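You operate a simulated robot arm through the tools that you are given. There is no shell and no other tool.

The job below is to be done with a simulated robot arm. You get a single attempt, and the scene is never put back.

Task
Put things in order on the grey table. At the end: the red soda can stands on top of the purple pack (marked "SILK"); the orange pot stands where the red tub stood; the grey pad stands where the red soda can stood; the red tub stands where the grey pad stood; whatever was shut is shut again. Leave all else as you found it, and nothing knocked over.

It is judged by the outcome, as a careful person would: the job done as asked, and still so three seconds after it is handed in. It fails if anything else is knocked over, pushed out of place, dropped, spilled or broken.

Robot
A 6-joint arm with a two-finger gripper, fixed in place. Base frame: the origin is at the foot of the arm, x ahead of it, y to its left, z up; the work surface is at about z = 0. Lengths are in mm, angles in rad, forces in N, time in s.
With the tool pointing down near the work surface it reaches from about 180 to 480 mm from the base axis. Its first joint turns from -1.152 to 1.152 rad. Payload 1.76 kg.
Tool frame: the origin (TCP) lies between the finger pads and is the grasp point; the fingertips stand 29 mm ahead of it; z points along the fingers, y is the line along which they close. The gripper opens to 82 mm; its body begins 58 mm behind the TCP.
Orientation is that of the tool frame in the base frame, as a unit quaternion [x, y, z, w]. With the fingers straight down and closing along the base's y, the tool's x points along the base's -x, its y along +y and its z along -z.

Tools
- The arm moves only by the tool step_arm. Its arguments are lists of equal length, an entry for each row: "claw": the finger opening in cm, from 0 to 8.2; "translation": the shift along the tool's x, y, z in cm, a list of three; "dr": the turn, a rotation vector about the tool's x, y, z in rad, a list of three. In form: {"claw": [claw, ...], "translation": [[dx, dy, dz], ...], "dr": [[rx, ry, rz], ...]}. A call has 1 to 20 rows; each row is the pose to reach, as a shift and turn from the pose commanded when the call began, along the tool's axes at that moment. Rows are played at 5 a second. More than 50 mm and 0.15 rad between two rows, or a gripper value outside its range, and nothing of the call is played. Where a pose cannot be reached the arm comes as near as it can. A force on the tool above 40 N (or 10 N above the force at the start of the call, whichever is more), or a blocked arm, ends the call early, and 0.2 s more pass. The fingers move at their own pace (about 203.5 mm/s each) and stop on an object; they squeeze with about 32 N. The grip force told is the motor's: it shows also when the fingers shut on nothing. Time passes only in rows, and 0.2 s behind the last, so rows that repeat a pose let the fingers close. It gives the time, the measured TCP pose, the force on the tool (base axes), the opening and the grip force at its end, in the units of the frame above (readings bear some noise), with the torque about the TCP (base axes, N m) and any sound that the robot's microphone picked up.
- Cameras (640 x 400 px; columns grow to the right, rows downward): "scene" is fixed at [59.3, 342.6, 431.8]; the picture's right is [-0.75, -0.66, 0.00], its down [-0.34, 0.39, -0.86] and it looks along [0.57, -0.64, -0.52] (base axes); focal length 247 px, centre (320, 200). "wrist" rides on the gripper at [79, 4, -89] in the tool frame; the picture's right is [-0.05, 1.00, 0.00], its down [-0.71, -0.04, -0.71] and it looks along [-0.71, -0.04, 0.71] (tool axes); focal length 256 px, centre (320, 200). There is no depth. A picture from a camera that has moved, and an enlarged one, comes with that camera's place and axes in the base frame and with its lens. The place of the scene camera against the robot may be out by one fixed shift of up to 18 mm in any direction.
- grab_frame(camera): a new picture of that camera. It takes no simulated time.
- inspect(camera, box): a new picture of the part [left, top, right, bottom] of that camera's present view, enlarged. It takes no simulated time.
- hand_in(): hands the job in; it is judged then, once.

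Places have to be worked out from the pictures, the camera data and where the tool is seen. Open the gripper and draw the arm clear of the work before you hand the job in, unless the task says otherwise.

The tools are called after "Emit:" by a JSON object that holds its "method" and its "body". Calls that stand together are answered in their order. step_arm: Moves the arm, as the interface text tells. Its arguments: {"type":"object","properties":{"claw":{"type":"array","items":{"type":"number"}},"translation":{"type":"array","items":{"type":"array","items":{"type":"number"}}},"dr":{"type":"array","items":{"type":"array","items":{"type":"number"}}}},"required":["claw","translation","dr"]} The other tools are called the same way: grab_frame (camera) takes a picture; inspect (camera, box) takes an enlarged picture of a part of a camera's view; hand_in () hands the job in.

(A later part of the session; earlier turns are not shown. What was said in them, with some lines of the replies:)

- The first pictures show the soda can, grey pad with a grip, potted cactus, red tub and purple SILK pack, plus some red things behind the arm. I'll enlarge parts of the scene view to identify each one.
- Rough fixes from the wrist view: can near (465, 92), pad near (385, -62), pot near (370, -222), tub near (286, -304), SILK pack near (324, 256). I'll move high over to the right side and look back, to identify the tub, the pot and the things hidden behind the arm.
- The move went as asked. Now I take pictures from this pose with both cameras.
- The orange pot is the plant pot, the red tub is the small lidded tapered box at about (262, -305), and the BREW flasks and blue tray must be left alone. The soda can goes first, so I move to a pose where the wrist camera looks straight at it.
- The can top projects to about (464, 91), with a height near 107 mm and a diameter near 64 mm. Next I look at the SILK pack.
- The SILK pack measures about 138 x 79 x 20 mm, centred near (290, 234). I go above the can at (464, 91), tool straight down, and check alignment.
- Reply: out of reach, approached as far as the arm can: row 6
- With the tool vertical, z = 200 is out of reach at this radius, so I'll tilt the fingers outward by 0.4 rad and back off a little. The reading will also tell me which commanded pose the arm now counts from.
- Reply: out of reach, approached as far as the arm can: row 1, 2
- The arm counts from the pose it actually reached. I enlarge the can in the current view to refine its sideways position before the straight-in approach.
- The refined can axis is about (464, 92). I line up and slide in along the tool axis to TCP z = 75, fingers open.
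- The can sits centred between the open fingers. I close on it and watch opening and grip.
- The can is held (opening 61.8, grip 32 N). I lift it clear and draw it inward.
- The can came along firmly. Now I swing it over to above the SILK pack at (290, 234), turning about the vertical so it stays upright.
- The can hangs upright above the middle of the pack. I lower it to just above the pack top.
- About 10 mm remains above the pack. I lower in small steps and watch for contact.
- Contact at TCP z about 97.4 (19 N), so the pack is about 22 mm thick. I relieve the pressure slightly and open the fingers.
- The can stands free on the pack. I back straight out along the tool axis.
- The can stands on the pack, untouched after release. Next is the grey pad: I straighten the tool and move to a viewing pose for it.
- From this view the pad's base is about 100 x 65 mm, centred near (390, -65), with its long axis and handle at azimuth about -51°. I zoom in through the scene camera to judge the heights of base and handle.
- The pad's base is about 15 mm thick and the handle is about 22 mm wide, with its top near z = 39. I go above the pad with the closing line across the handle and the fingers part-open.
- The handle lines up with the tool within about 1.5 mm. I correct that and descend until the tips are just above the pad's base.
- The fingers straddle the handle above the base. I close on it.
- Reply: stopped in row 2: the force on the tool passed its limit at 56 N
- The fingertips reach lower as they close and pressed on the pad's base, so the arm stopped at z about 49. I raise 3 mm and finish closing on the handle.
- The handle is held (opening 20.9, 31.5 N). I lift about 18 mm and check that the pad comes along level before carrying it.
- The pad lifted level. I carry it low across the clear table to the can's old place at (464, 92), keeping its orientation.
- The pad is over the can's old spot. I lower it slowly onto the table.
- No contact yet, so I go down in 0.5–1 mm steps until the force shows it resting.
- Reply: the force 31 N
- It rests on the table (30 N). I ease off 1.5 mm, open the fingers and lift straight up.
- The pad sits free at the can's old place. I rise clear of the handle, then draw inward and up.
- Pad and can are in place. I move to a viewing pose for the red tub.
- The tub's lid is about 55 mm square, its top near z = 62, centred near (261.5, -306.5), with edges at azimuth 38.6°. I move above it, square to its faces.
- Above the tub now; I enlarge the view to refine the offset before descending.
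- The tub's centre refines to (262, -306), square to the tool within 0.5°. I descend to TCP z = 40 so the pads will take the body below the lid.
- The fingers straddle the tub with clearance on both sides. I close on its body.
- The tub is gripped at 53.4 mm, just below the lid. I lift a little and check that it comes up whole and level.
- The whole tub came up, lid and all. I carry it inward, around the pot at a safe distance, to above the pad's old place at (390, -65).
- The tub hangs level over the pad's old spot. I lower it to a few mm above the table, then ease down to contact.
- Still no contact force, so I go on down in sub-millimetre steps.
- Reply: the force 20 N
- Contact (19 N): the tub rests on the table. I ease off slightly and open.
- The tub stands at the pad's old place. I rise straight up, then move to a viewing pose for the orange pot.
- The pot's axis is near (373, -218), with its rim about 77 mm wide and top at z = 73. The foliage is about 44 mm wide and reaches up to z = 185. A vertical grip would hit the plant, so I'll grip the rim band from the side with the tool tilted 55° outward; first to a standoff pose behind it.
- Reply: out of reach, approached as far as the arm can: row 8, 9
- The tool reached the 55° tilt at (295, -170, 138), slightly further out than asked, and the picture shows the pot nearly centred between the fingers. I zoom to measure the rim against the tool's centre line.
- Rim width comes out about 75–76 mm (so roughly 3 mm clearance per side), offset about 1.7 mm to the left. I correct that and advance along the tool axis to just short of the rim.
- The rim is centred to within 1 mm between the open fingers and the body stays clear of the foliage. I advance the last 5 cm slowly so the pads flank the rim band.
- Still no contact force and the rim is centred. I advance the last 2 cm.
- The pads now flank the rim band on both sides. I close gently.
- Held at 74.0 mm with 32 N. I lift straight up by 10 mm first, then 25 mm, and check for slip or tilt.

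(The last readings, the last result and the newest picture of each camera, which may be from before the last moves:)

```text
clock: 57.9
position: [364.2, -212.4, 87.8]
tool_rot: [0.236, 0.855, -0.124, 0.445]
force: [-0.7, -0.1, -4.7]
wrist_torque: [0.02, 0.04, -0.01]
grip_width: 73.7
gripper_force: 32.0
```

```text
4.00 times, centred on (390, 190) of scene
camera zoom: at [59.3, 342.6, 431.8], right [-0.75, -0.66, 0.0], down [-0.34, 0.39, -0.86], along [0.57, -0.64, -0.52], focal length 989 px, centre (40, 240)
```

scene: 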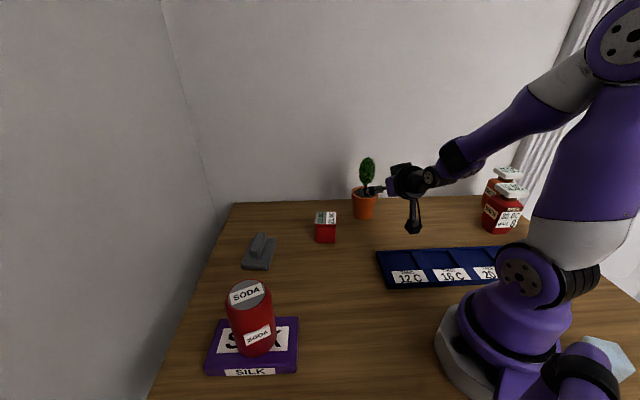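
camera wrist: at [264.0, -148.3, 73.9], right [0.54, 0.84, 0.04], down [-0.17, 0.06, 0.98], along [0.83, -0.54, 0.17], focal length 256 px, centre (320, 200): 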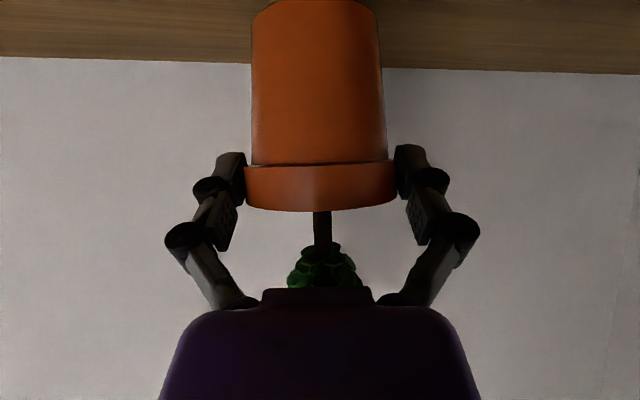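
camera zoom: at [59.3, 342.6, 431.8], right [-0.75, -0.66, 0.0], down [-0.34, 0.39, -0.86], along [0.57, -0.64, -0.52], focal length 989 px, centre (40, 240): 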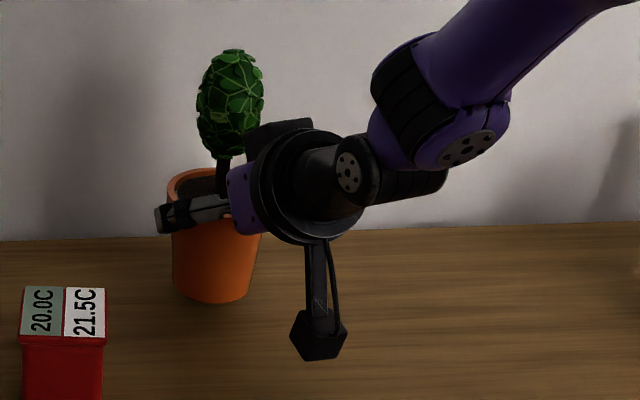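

The pot lifted level and steady (about 5 N). I raise a bit more and swing it, turning about the vertical, to above the tub's old place at (262, -306).

Emit:
{"method": "step_arm", "body": {"claw": [6.8, 6.8, 6.8, 6.8, 6.8, 6.8, 6.8, 6.8, 6.8, 6.8], "translation": [[0.25, -1.61, -0.62], [0.5, -3.22, -1.24], [0.75, -4.83, -1.85], [1.0, -6.44, -2.47], [1.25, -8.05, -3.09], [1.5, -9.66, -3.71], [1.75, -11.27, -4.32], [2.0, -12.88, -4.94], [2.0, -12.88, -4.94], [2.0, -12.88, -4.94]], "dr": [[0.03305, 0, 0.02308], [0.0661, 0, 0.04615], [0.09915, 0, 0.06923], [0.1322, 0, 0.0923], [0.16525, 0, 0.11538], [0.1983, 0, 0.13845], [0.23135, 0, 0.16153], [0.2644, 0, 0.1846], [0.2644, 0, 0.1846], [0.2644, 0, 0.1846]]}}

Emit:
{"method": "grab_frame", "body": {"camera": "wrist"}}

Emit:
{"method": "grab_frame", "body": {"camera": "scene"}}

```text
clock: 60.1
position: [253.8, -296.4, 98.5]
tool_rot: [0.369, 0.805, -0.194, 0.422]
force: [-0.3, 0.3, -4.7]
wrist_torque: [0.06, 0.02, -0.02]
grip_width: 73.8
gripper_force: 31.5
```

```text
taken
camera wrist: at [179.0, -204.3, 85.8], right [0.78, 0.63, 0.04], down [-0.14, 0.11, 0.98], along [0.61, -0.77, 0.18], focal length 256 px, centre (320, 200)
```

wrist: 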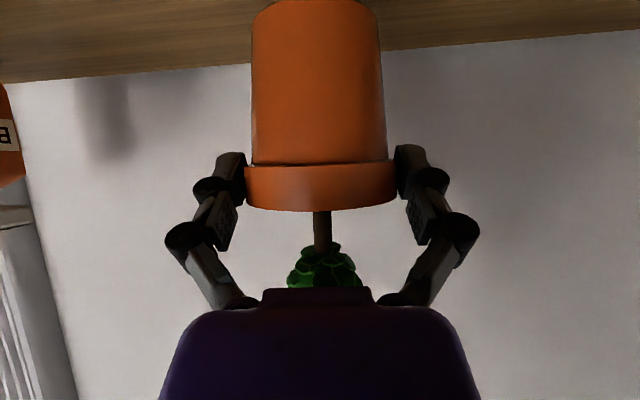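

```text
taken
```

scene: 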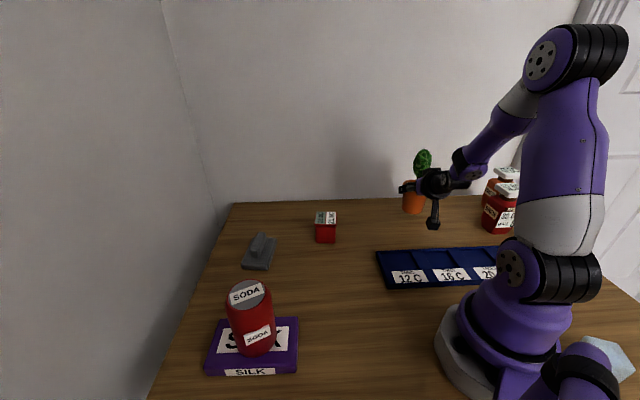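

The pot hangs upright over the tub's old place; its axis works out to (262, -306). I lower it, leaving a few mm.

Emit:
{"method": "step_arm", "body": {"claw": [6.8, 6.8, 6.8, 6.8, 6.8], "translation": [[0.58, 0, 0.4], [1.15, 0, 0.8], [1.6, 0, 1.11], [1.81, 0, 1.25], [1.81, 0, 1.25]], "dr": [[0, 0, 0], [0, 0, 0], [0, 0, 0], [0, 0, 0], [0, 0, 0]]}}

Emit:
{"method": "inspect", "body": {"camera": "scene", "box": [360, 140, 480, 240]}}

```text
clock: 61.3
position: [254.0, -296.8, 77.5]
tool_rot: [0.37, 0.805, -0.193, 0.421]
force: [-0.2, 0.2, -5.4]
wrist_torque: [0.07, 0.0, 0.02]
grip_width: 74.0
gripper_force: 32.1
```

```text
4.00 times, centred on (420, 190) of scene
camera zoom: at [59.3, 342.6, 431.8], right [-0.75, -0.66, 0.0], down [-0.34, 0.39, -0.86], along [0.57, -0.64, -0.52], focal length 989 px, centre (-80, 240)
```

zoom: 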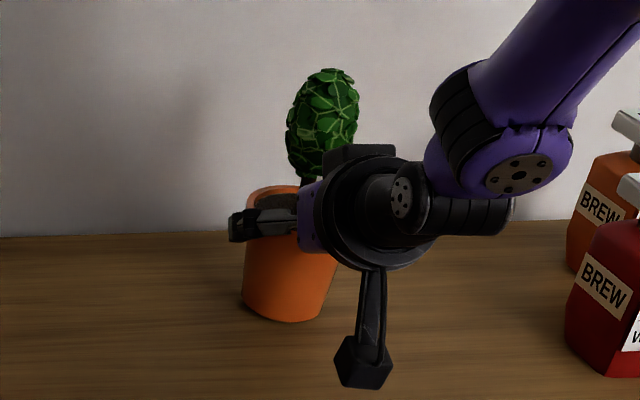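

About 4–5 mm left. I lower in 1 mm steps watching the vertical force.

Emit:
{"method": "step_arm", "body": {"claw": [6.8, 6.8, 6.8, 6.8], "translation": [[0.123, 0, 0.085], [0.247, 0, 0.171], [0.329, 0, 0.227], [0.329, 0, 0.227]], "dr": [[0, 0, 0], [0, 0, 0], [0, 0, 0], [0, 0, 0]]}}

```text
clock: 62.3
position: [253.8, -296.8, 74.0]
tool_rot: [0.37, 0.805, -0.194, 0.421]
force: [-0.4, 1.0, -5.0]
wrist_torque: [0.1, 0.04, 0.0]
grip_width: 73.7
gripper_force: 32.3
```

Emit:
{"method": "step_arm", "body": {"claw": [6.8, 6.8, 6.8], "translation": [[0.066, 0, 0.045], [0.123, 0, 0.085], [0.123, 0, 0.085]], "dr": [[0, 0, 0], [0, 0, 0], [0, 0, 0]]}}

```text
clock: 63.1
position: [254.4, -295.8, 71.8]
tool_rot: [0.369, 0.805, -0.195, 0.423]
force: [-1.0, 1.1, 9.5]
wrist_torque: [0.01, 0.42, 0.04]
grip_width: 73.8
gripper_force: 32.4
```

The pot is on the table (about 14 N of support). I ease off half a millimetre and open the fingers slowly.

Emit:
{"method": "step_arm", "body": {"claw": [6.8, 6.8, 7.5, 7.7, 8.0, 8.2, 8.2, 8.2], "translation": [[-0.041, 0, -0.028], [-0.041, 0, -0.028], [-0.041, 0, -0.028], [-0.041, 0, -0.028], [-0.041, 0, -0.028], [-0.041, 0, -0.028], [-0.041, 0, -0.028], [-0.041, 0, -0.028]], "dr": [[0, 0, 0], [0, 0, 0], [0, 0, 0], [0, 0, 0], [0, 0, 0], [0, 0, 0], [0, 0, 0], [0, 0, 0]]}}

Emit:
{"method": "grab_frame", "body": {"camera": "wrist"}}

Emit:
{"method": "inspect", "body": {"camera": "scene", "box": [360, 140, 480, 240]}}

```text
clock: 64.9
position: [254.1, -296.0, 72.6]
tool_rot: [0.37, 0.805, -0.194, 0.421]
force: [0.5, -0.2, -0.4]
wrist_torque: [-0.01, -0.01, -0.02]
grip_width: 81.9
gripper_force: 0.0
```

```text
taken
camera wrist: at [179.0, -204.2, 59.1], right [0.78, 0.63, 0.04], down [-0.14, 0.11, 0.98], along [0.61, -0.77, 0.18], focal length 256 px, centre (320, 200)
```

wrist: 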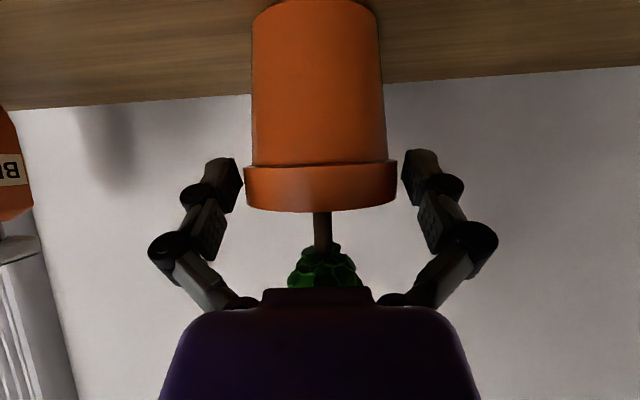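

```text
4.00 times, centred on (420, 190) of scene
camera zoom: at [59.3, 342.6, 431.8], right [-0.75, -0.66, 0.0], down [-0.34, 0.39, -0.86], along [0.57, -0.64, -0.52], focal length 989 px, centre (-80, 240)
```

zoom: 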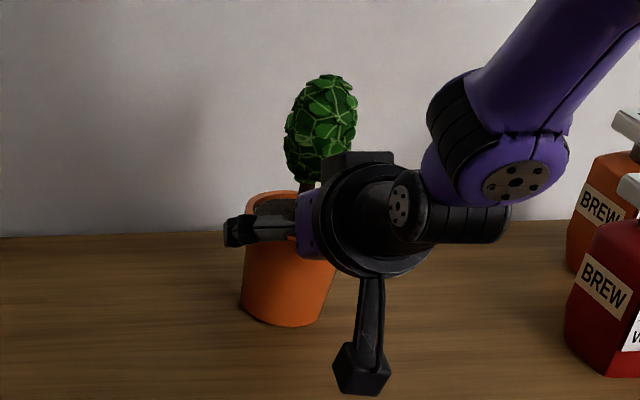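

The pot stands free with clearance on both sides. I back straight out along the tool axis first.

Emit:
{"method": "step_arm", "body": {"claw": [8.2, 8.2, 8.2, 8.2, 8.2], "translation": [[0, 0, -0.8], [0, 0, -2.0], [0, 0, -3.5], [0, 0, -5.0], [0, 0, -5.0]], "dr": [[0, 0, 0], [0, 0, 0], [0, 0, 0], [0, 0, 0], [0, 0, 0]]}}

Emit:
{"method": "grab_frame", "body": {"camera": "wrist"}}

Emit:
{"method": "inspect", "body": {"camera": "scene", "box": [360, 140, 480, 240]}}

```text
clock: 66.1
position: [227.1, -265.9, 101.3]
tool_rot: [0.37, 0.806, -0.193, 0.42]
force: [0.0, -0.3, 0.1]
wrist_torque: [0.0, -0.05, -0.02]
grip_width: 81.8
gripper_force: 0.1
```

```text
taken
camera wrist: at [152.2, -173.2, 87.5], right [0.78, 0.63, 0.04], down [-0.14, 0.11, 0.98], along [0.61, -0.77, 0.18], focal length 256 px, centre (320, 200)
```

wrist: 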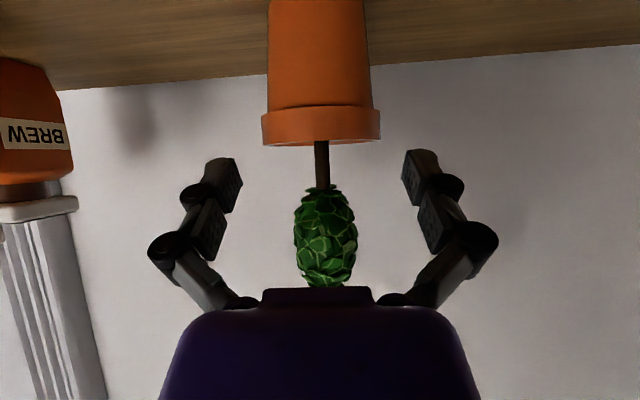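

```text
4.00 times, centred on (420, 190) of scene
camera zoom: at [59.3, 342.6, 431.8], right [-0.75, -0.66, 0.0], down [-0.34, 0.39, -0.86], along [0.57, -0.64, -0.52], focal length 989 px, centre (-80, 240)
```

zoom: 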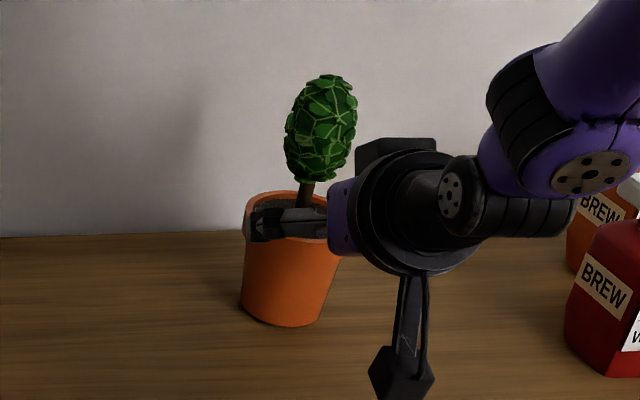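

The pot stands upright and the fingers are behind the rim. I now retreat inward and upward while straightening the tool, staying clear of the plant.

Emit:
{"method": "step_arm", "body": {"claw": [8.2, 8.2, 8.2, 8.2, 8.2, 8.2, 8.2, 8.2, 8.2], "translation": [[-0.87, 0, -1.57], [-1.74, 0, -3.15], [-2.61, 0, -4.72], [-3.49, 0, -6.3], [-4.36, 0, -7.87], [-5.23, 0, -9.44], [-6.1, 0, -11.02], [-6.97, 0, -12.59], [-6.97, 0, -12.59]], "dr": [[0, 0.12, 0], [0, 0.24, 0], [0, 0.36, 0], [0, 0.48, 0], [0, 0.6, 0], [0, 0.72, 0], [0, 0.84, 0], [0, 0.963, 0], [0, 0.963, 0]]}}

Emit:
{"method": "grab_frame", "body": {"camera": "wrist"}}

Emit:
{"method": "grab_frame", "body": {"camera": "scene"}}

```text
clock: 68.1
position: [186.0, -215.5, 230.7]
tool_rot: [0.417, 0.909, 0.0, -0.001]
force: [-0.3, -0.1, 0.5]
wrist_torque: [0.0, 0.0, 0.0]
grip_width: 81.8
gripper_force: 0.1
```

```text
taken
camera wrist: at [136.9, -154.3, 320.6], right [0.79, 0.61, 0.0], down [0.43, -0.56, 0.71], along [0.43, -0.56, -0.71], focal length 256 px, centre (320, 200)
```

wrist: 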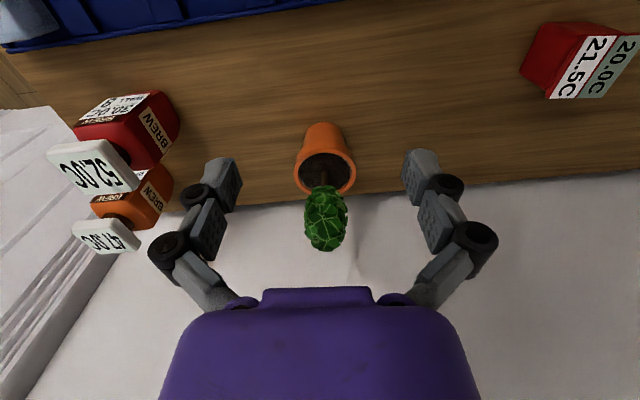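

```text
taken
```

scene: 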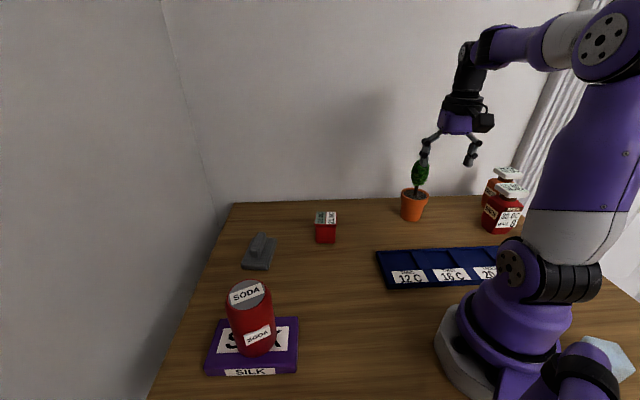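

All four items appear in place and the pot's base projects to (262, -305). I move the arm up and back near its starting pose, clear of everything, then check all items closely.

Emit:
{"method": "step_arm", "body": {"claw": [8.2, 8.2, 8.2, 8.2, 8.2, 8.2, 8.2, 8.2, 8.2], "translation": [[1.3, 3.0, -0.88], [2.6, 6.0, -1.75], [3.9, 9.0, -2.63], [5.21, 12.0, -3.5], [6.51, 15.0, -4.38], [7.81, 18.0, -5.25], [9.11, 21.0, -6.13], [10.41, 24.0, -7.0], [10.41, 24.0, -7.0]], "dr": [[0, 0, -0.1075], [0, 0, -0.215], [0, 0, -0.3225], [0, 0, -0.43], [0, 0, -0.5375], [0, 0, -0.645], [0, 0, -0.7525], [0, 0, -0.86], [0, 0, -0.86]]}}

Emit:
{"method": "grab_frame", "body": {"camera": "scene"}}

Emit:
{"method": "grab_frame", "body": {"camera": "wrist"}}

Emit:
{"method": "inspect", "body": {"camera": "scene", "box": [370, 140, 550, 300]}}

Emit:
{"method": "inspect", "body": {"camera": "scene", "box": [190, 200, 370, 390]}}

```text
clock: 70.1
position: [299.2, 18.8, 300.6]
tool_rot: [0.0, 1.0, 0.0, -0.001]
force: [0.6, -0.2, -0.1]
wrist_torque: [-0.03, 0.0, -0.01]
grip_width: 82.0
gripper_force: 0.1
```

```text
taken
```

scene: 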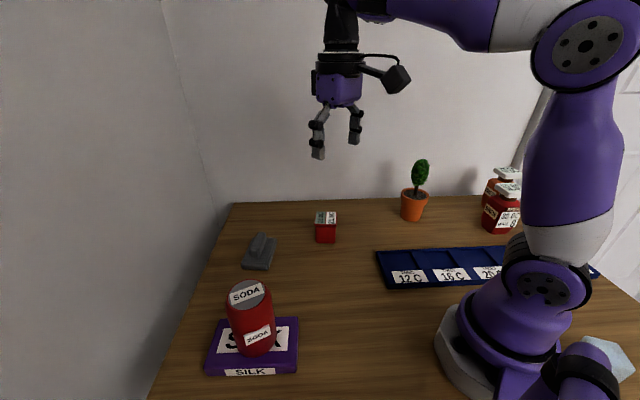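

```text
taken
camera wrist: at [219.8, 22.2, 390.8], right [0.05, 1.0, 0.0], down [0.71, -0.04, 0.71], along [0.71, -0.04, -0.71], focal length 256 px, centre (320, 200)
```

wrist: 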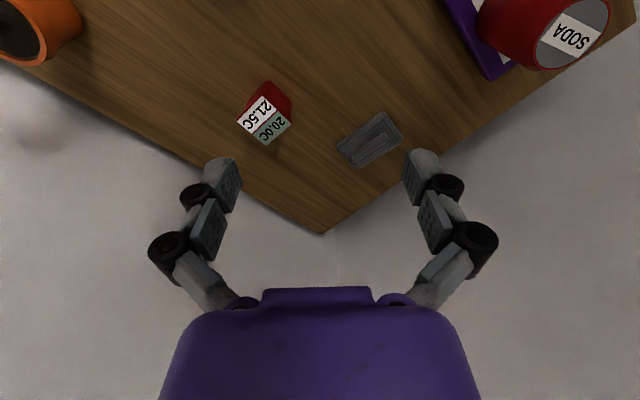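

```text
2.50 times, centred on (460, 220) of scene
camera zoom: at [59.3, 342.6, 431.8], right [-0.75, -0.66, 0.0], down [-0.34, 0.39, -0.86], along [0.57, -0.64, -0.52], focal length 618 px, centre (-30, 150)
```

zoom: 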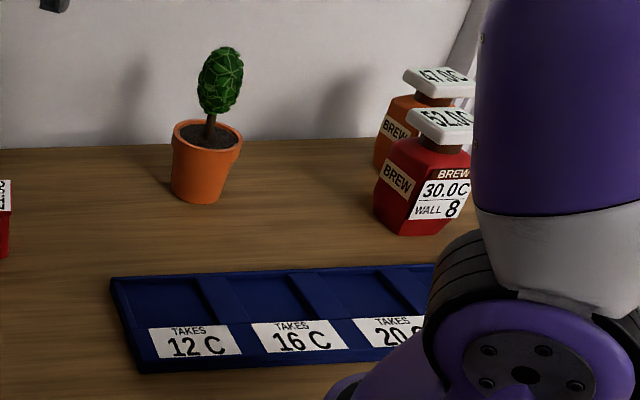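

```text
2.11 times, centred on (280, 295) of scene
camera zoom: at [59.3, 342.6, 431.8], right [-0.75, -0.66, 0.0], down [-0.34, 0.39, -0.86], along [0.57, -0.64, -0.52], focal length 520 px, centre (404, 0)
```

zoom: 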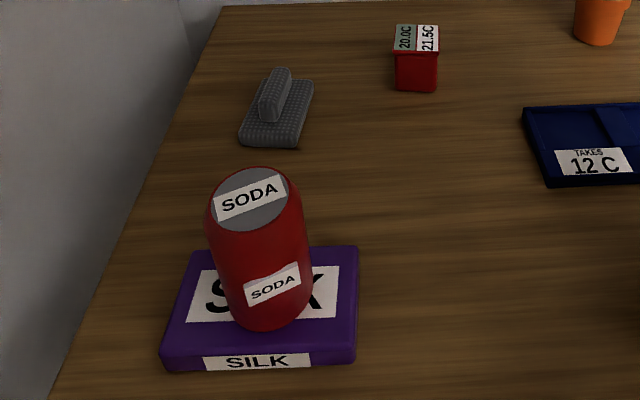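

Everything checks out: the can is upright on the SILK pack, the pad at the can's place, the shut tub at the pad's place, and the pot at the tub's place. The flasks, tray and pack haven't moved, and the arm is open and clear, so I hand the job in.

Emit:
{"method": "hand_in", "body": {}}

```text
The job is handed in.
```

The job is handed in, with all four items where you asked. The final pictures showed nothing knocked over and nothing else moved.

- **Red soda can:** it stands upright near the middle of the purple SILK pack.
- **Grey pad:** it stands where the can stood, within a few millimetres, and turned the same way as before.
- **Red tub:** it stands where the pad stood. Its lid stayed shut throughout.
- **Orange pot:** it stands upright where the tub stood. I gripped it by the rim from the side, so the arm never touched the plant.

While I was gripping the pad's handle, the fingertips pressed on its base and the arm stopped itself at 56 N. The pad did not visibly shift, and I raised the arm a few millimetres and carried on. At the end the gripper was open and the arm was back near its starting pose, clear of the table.
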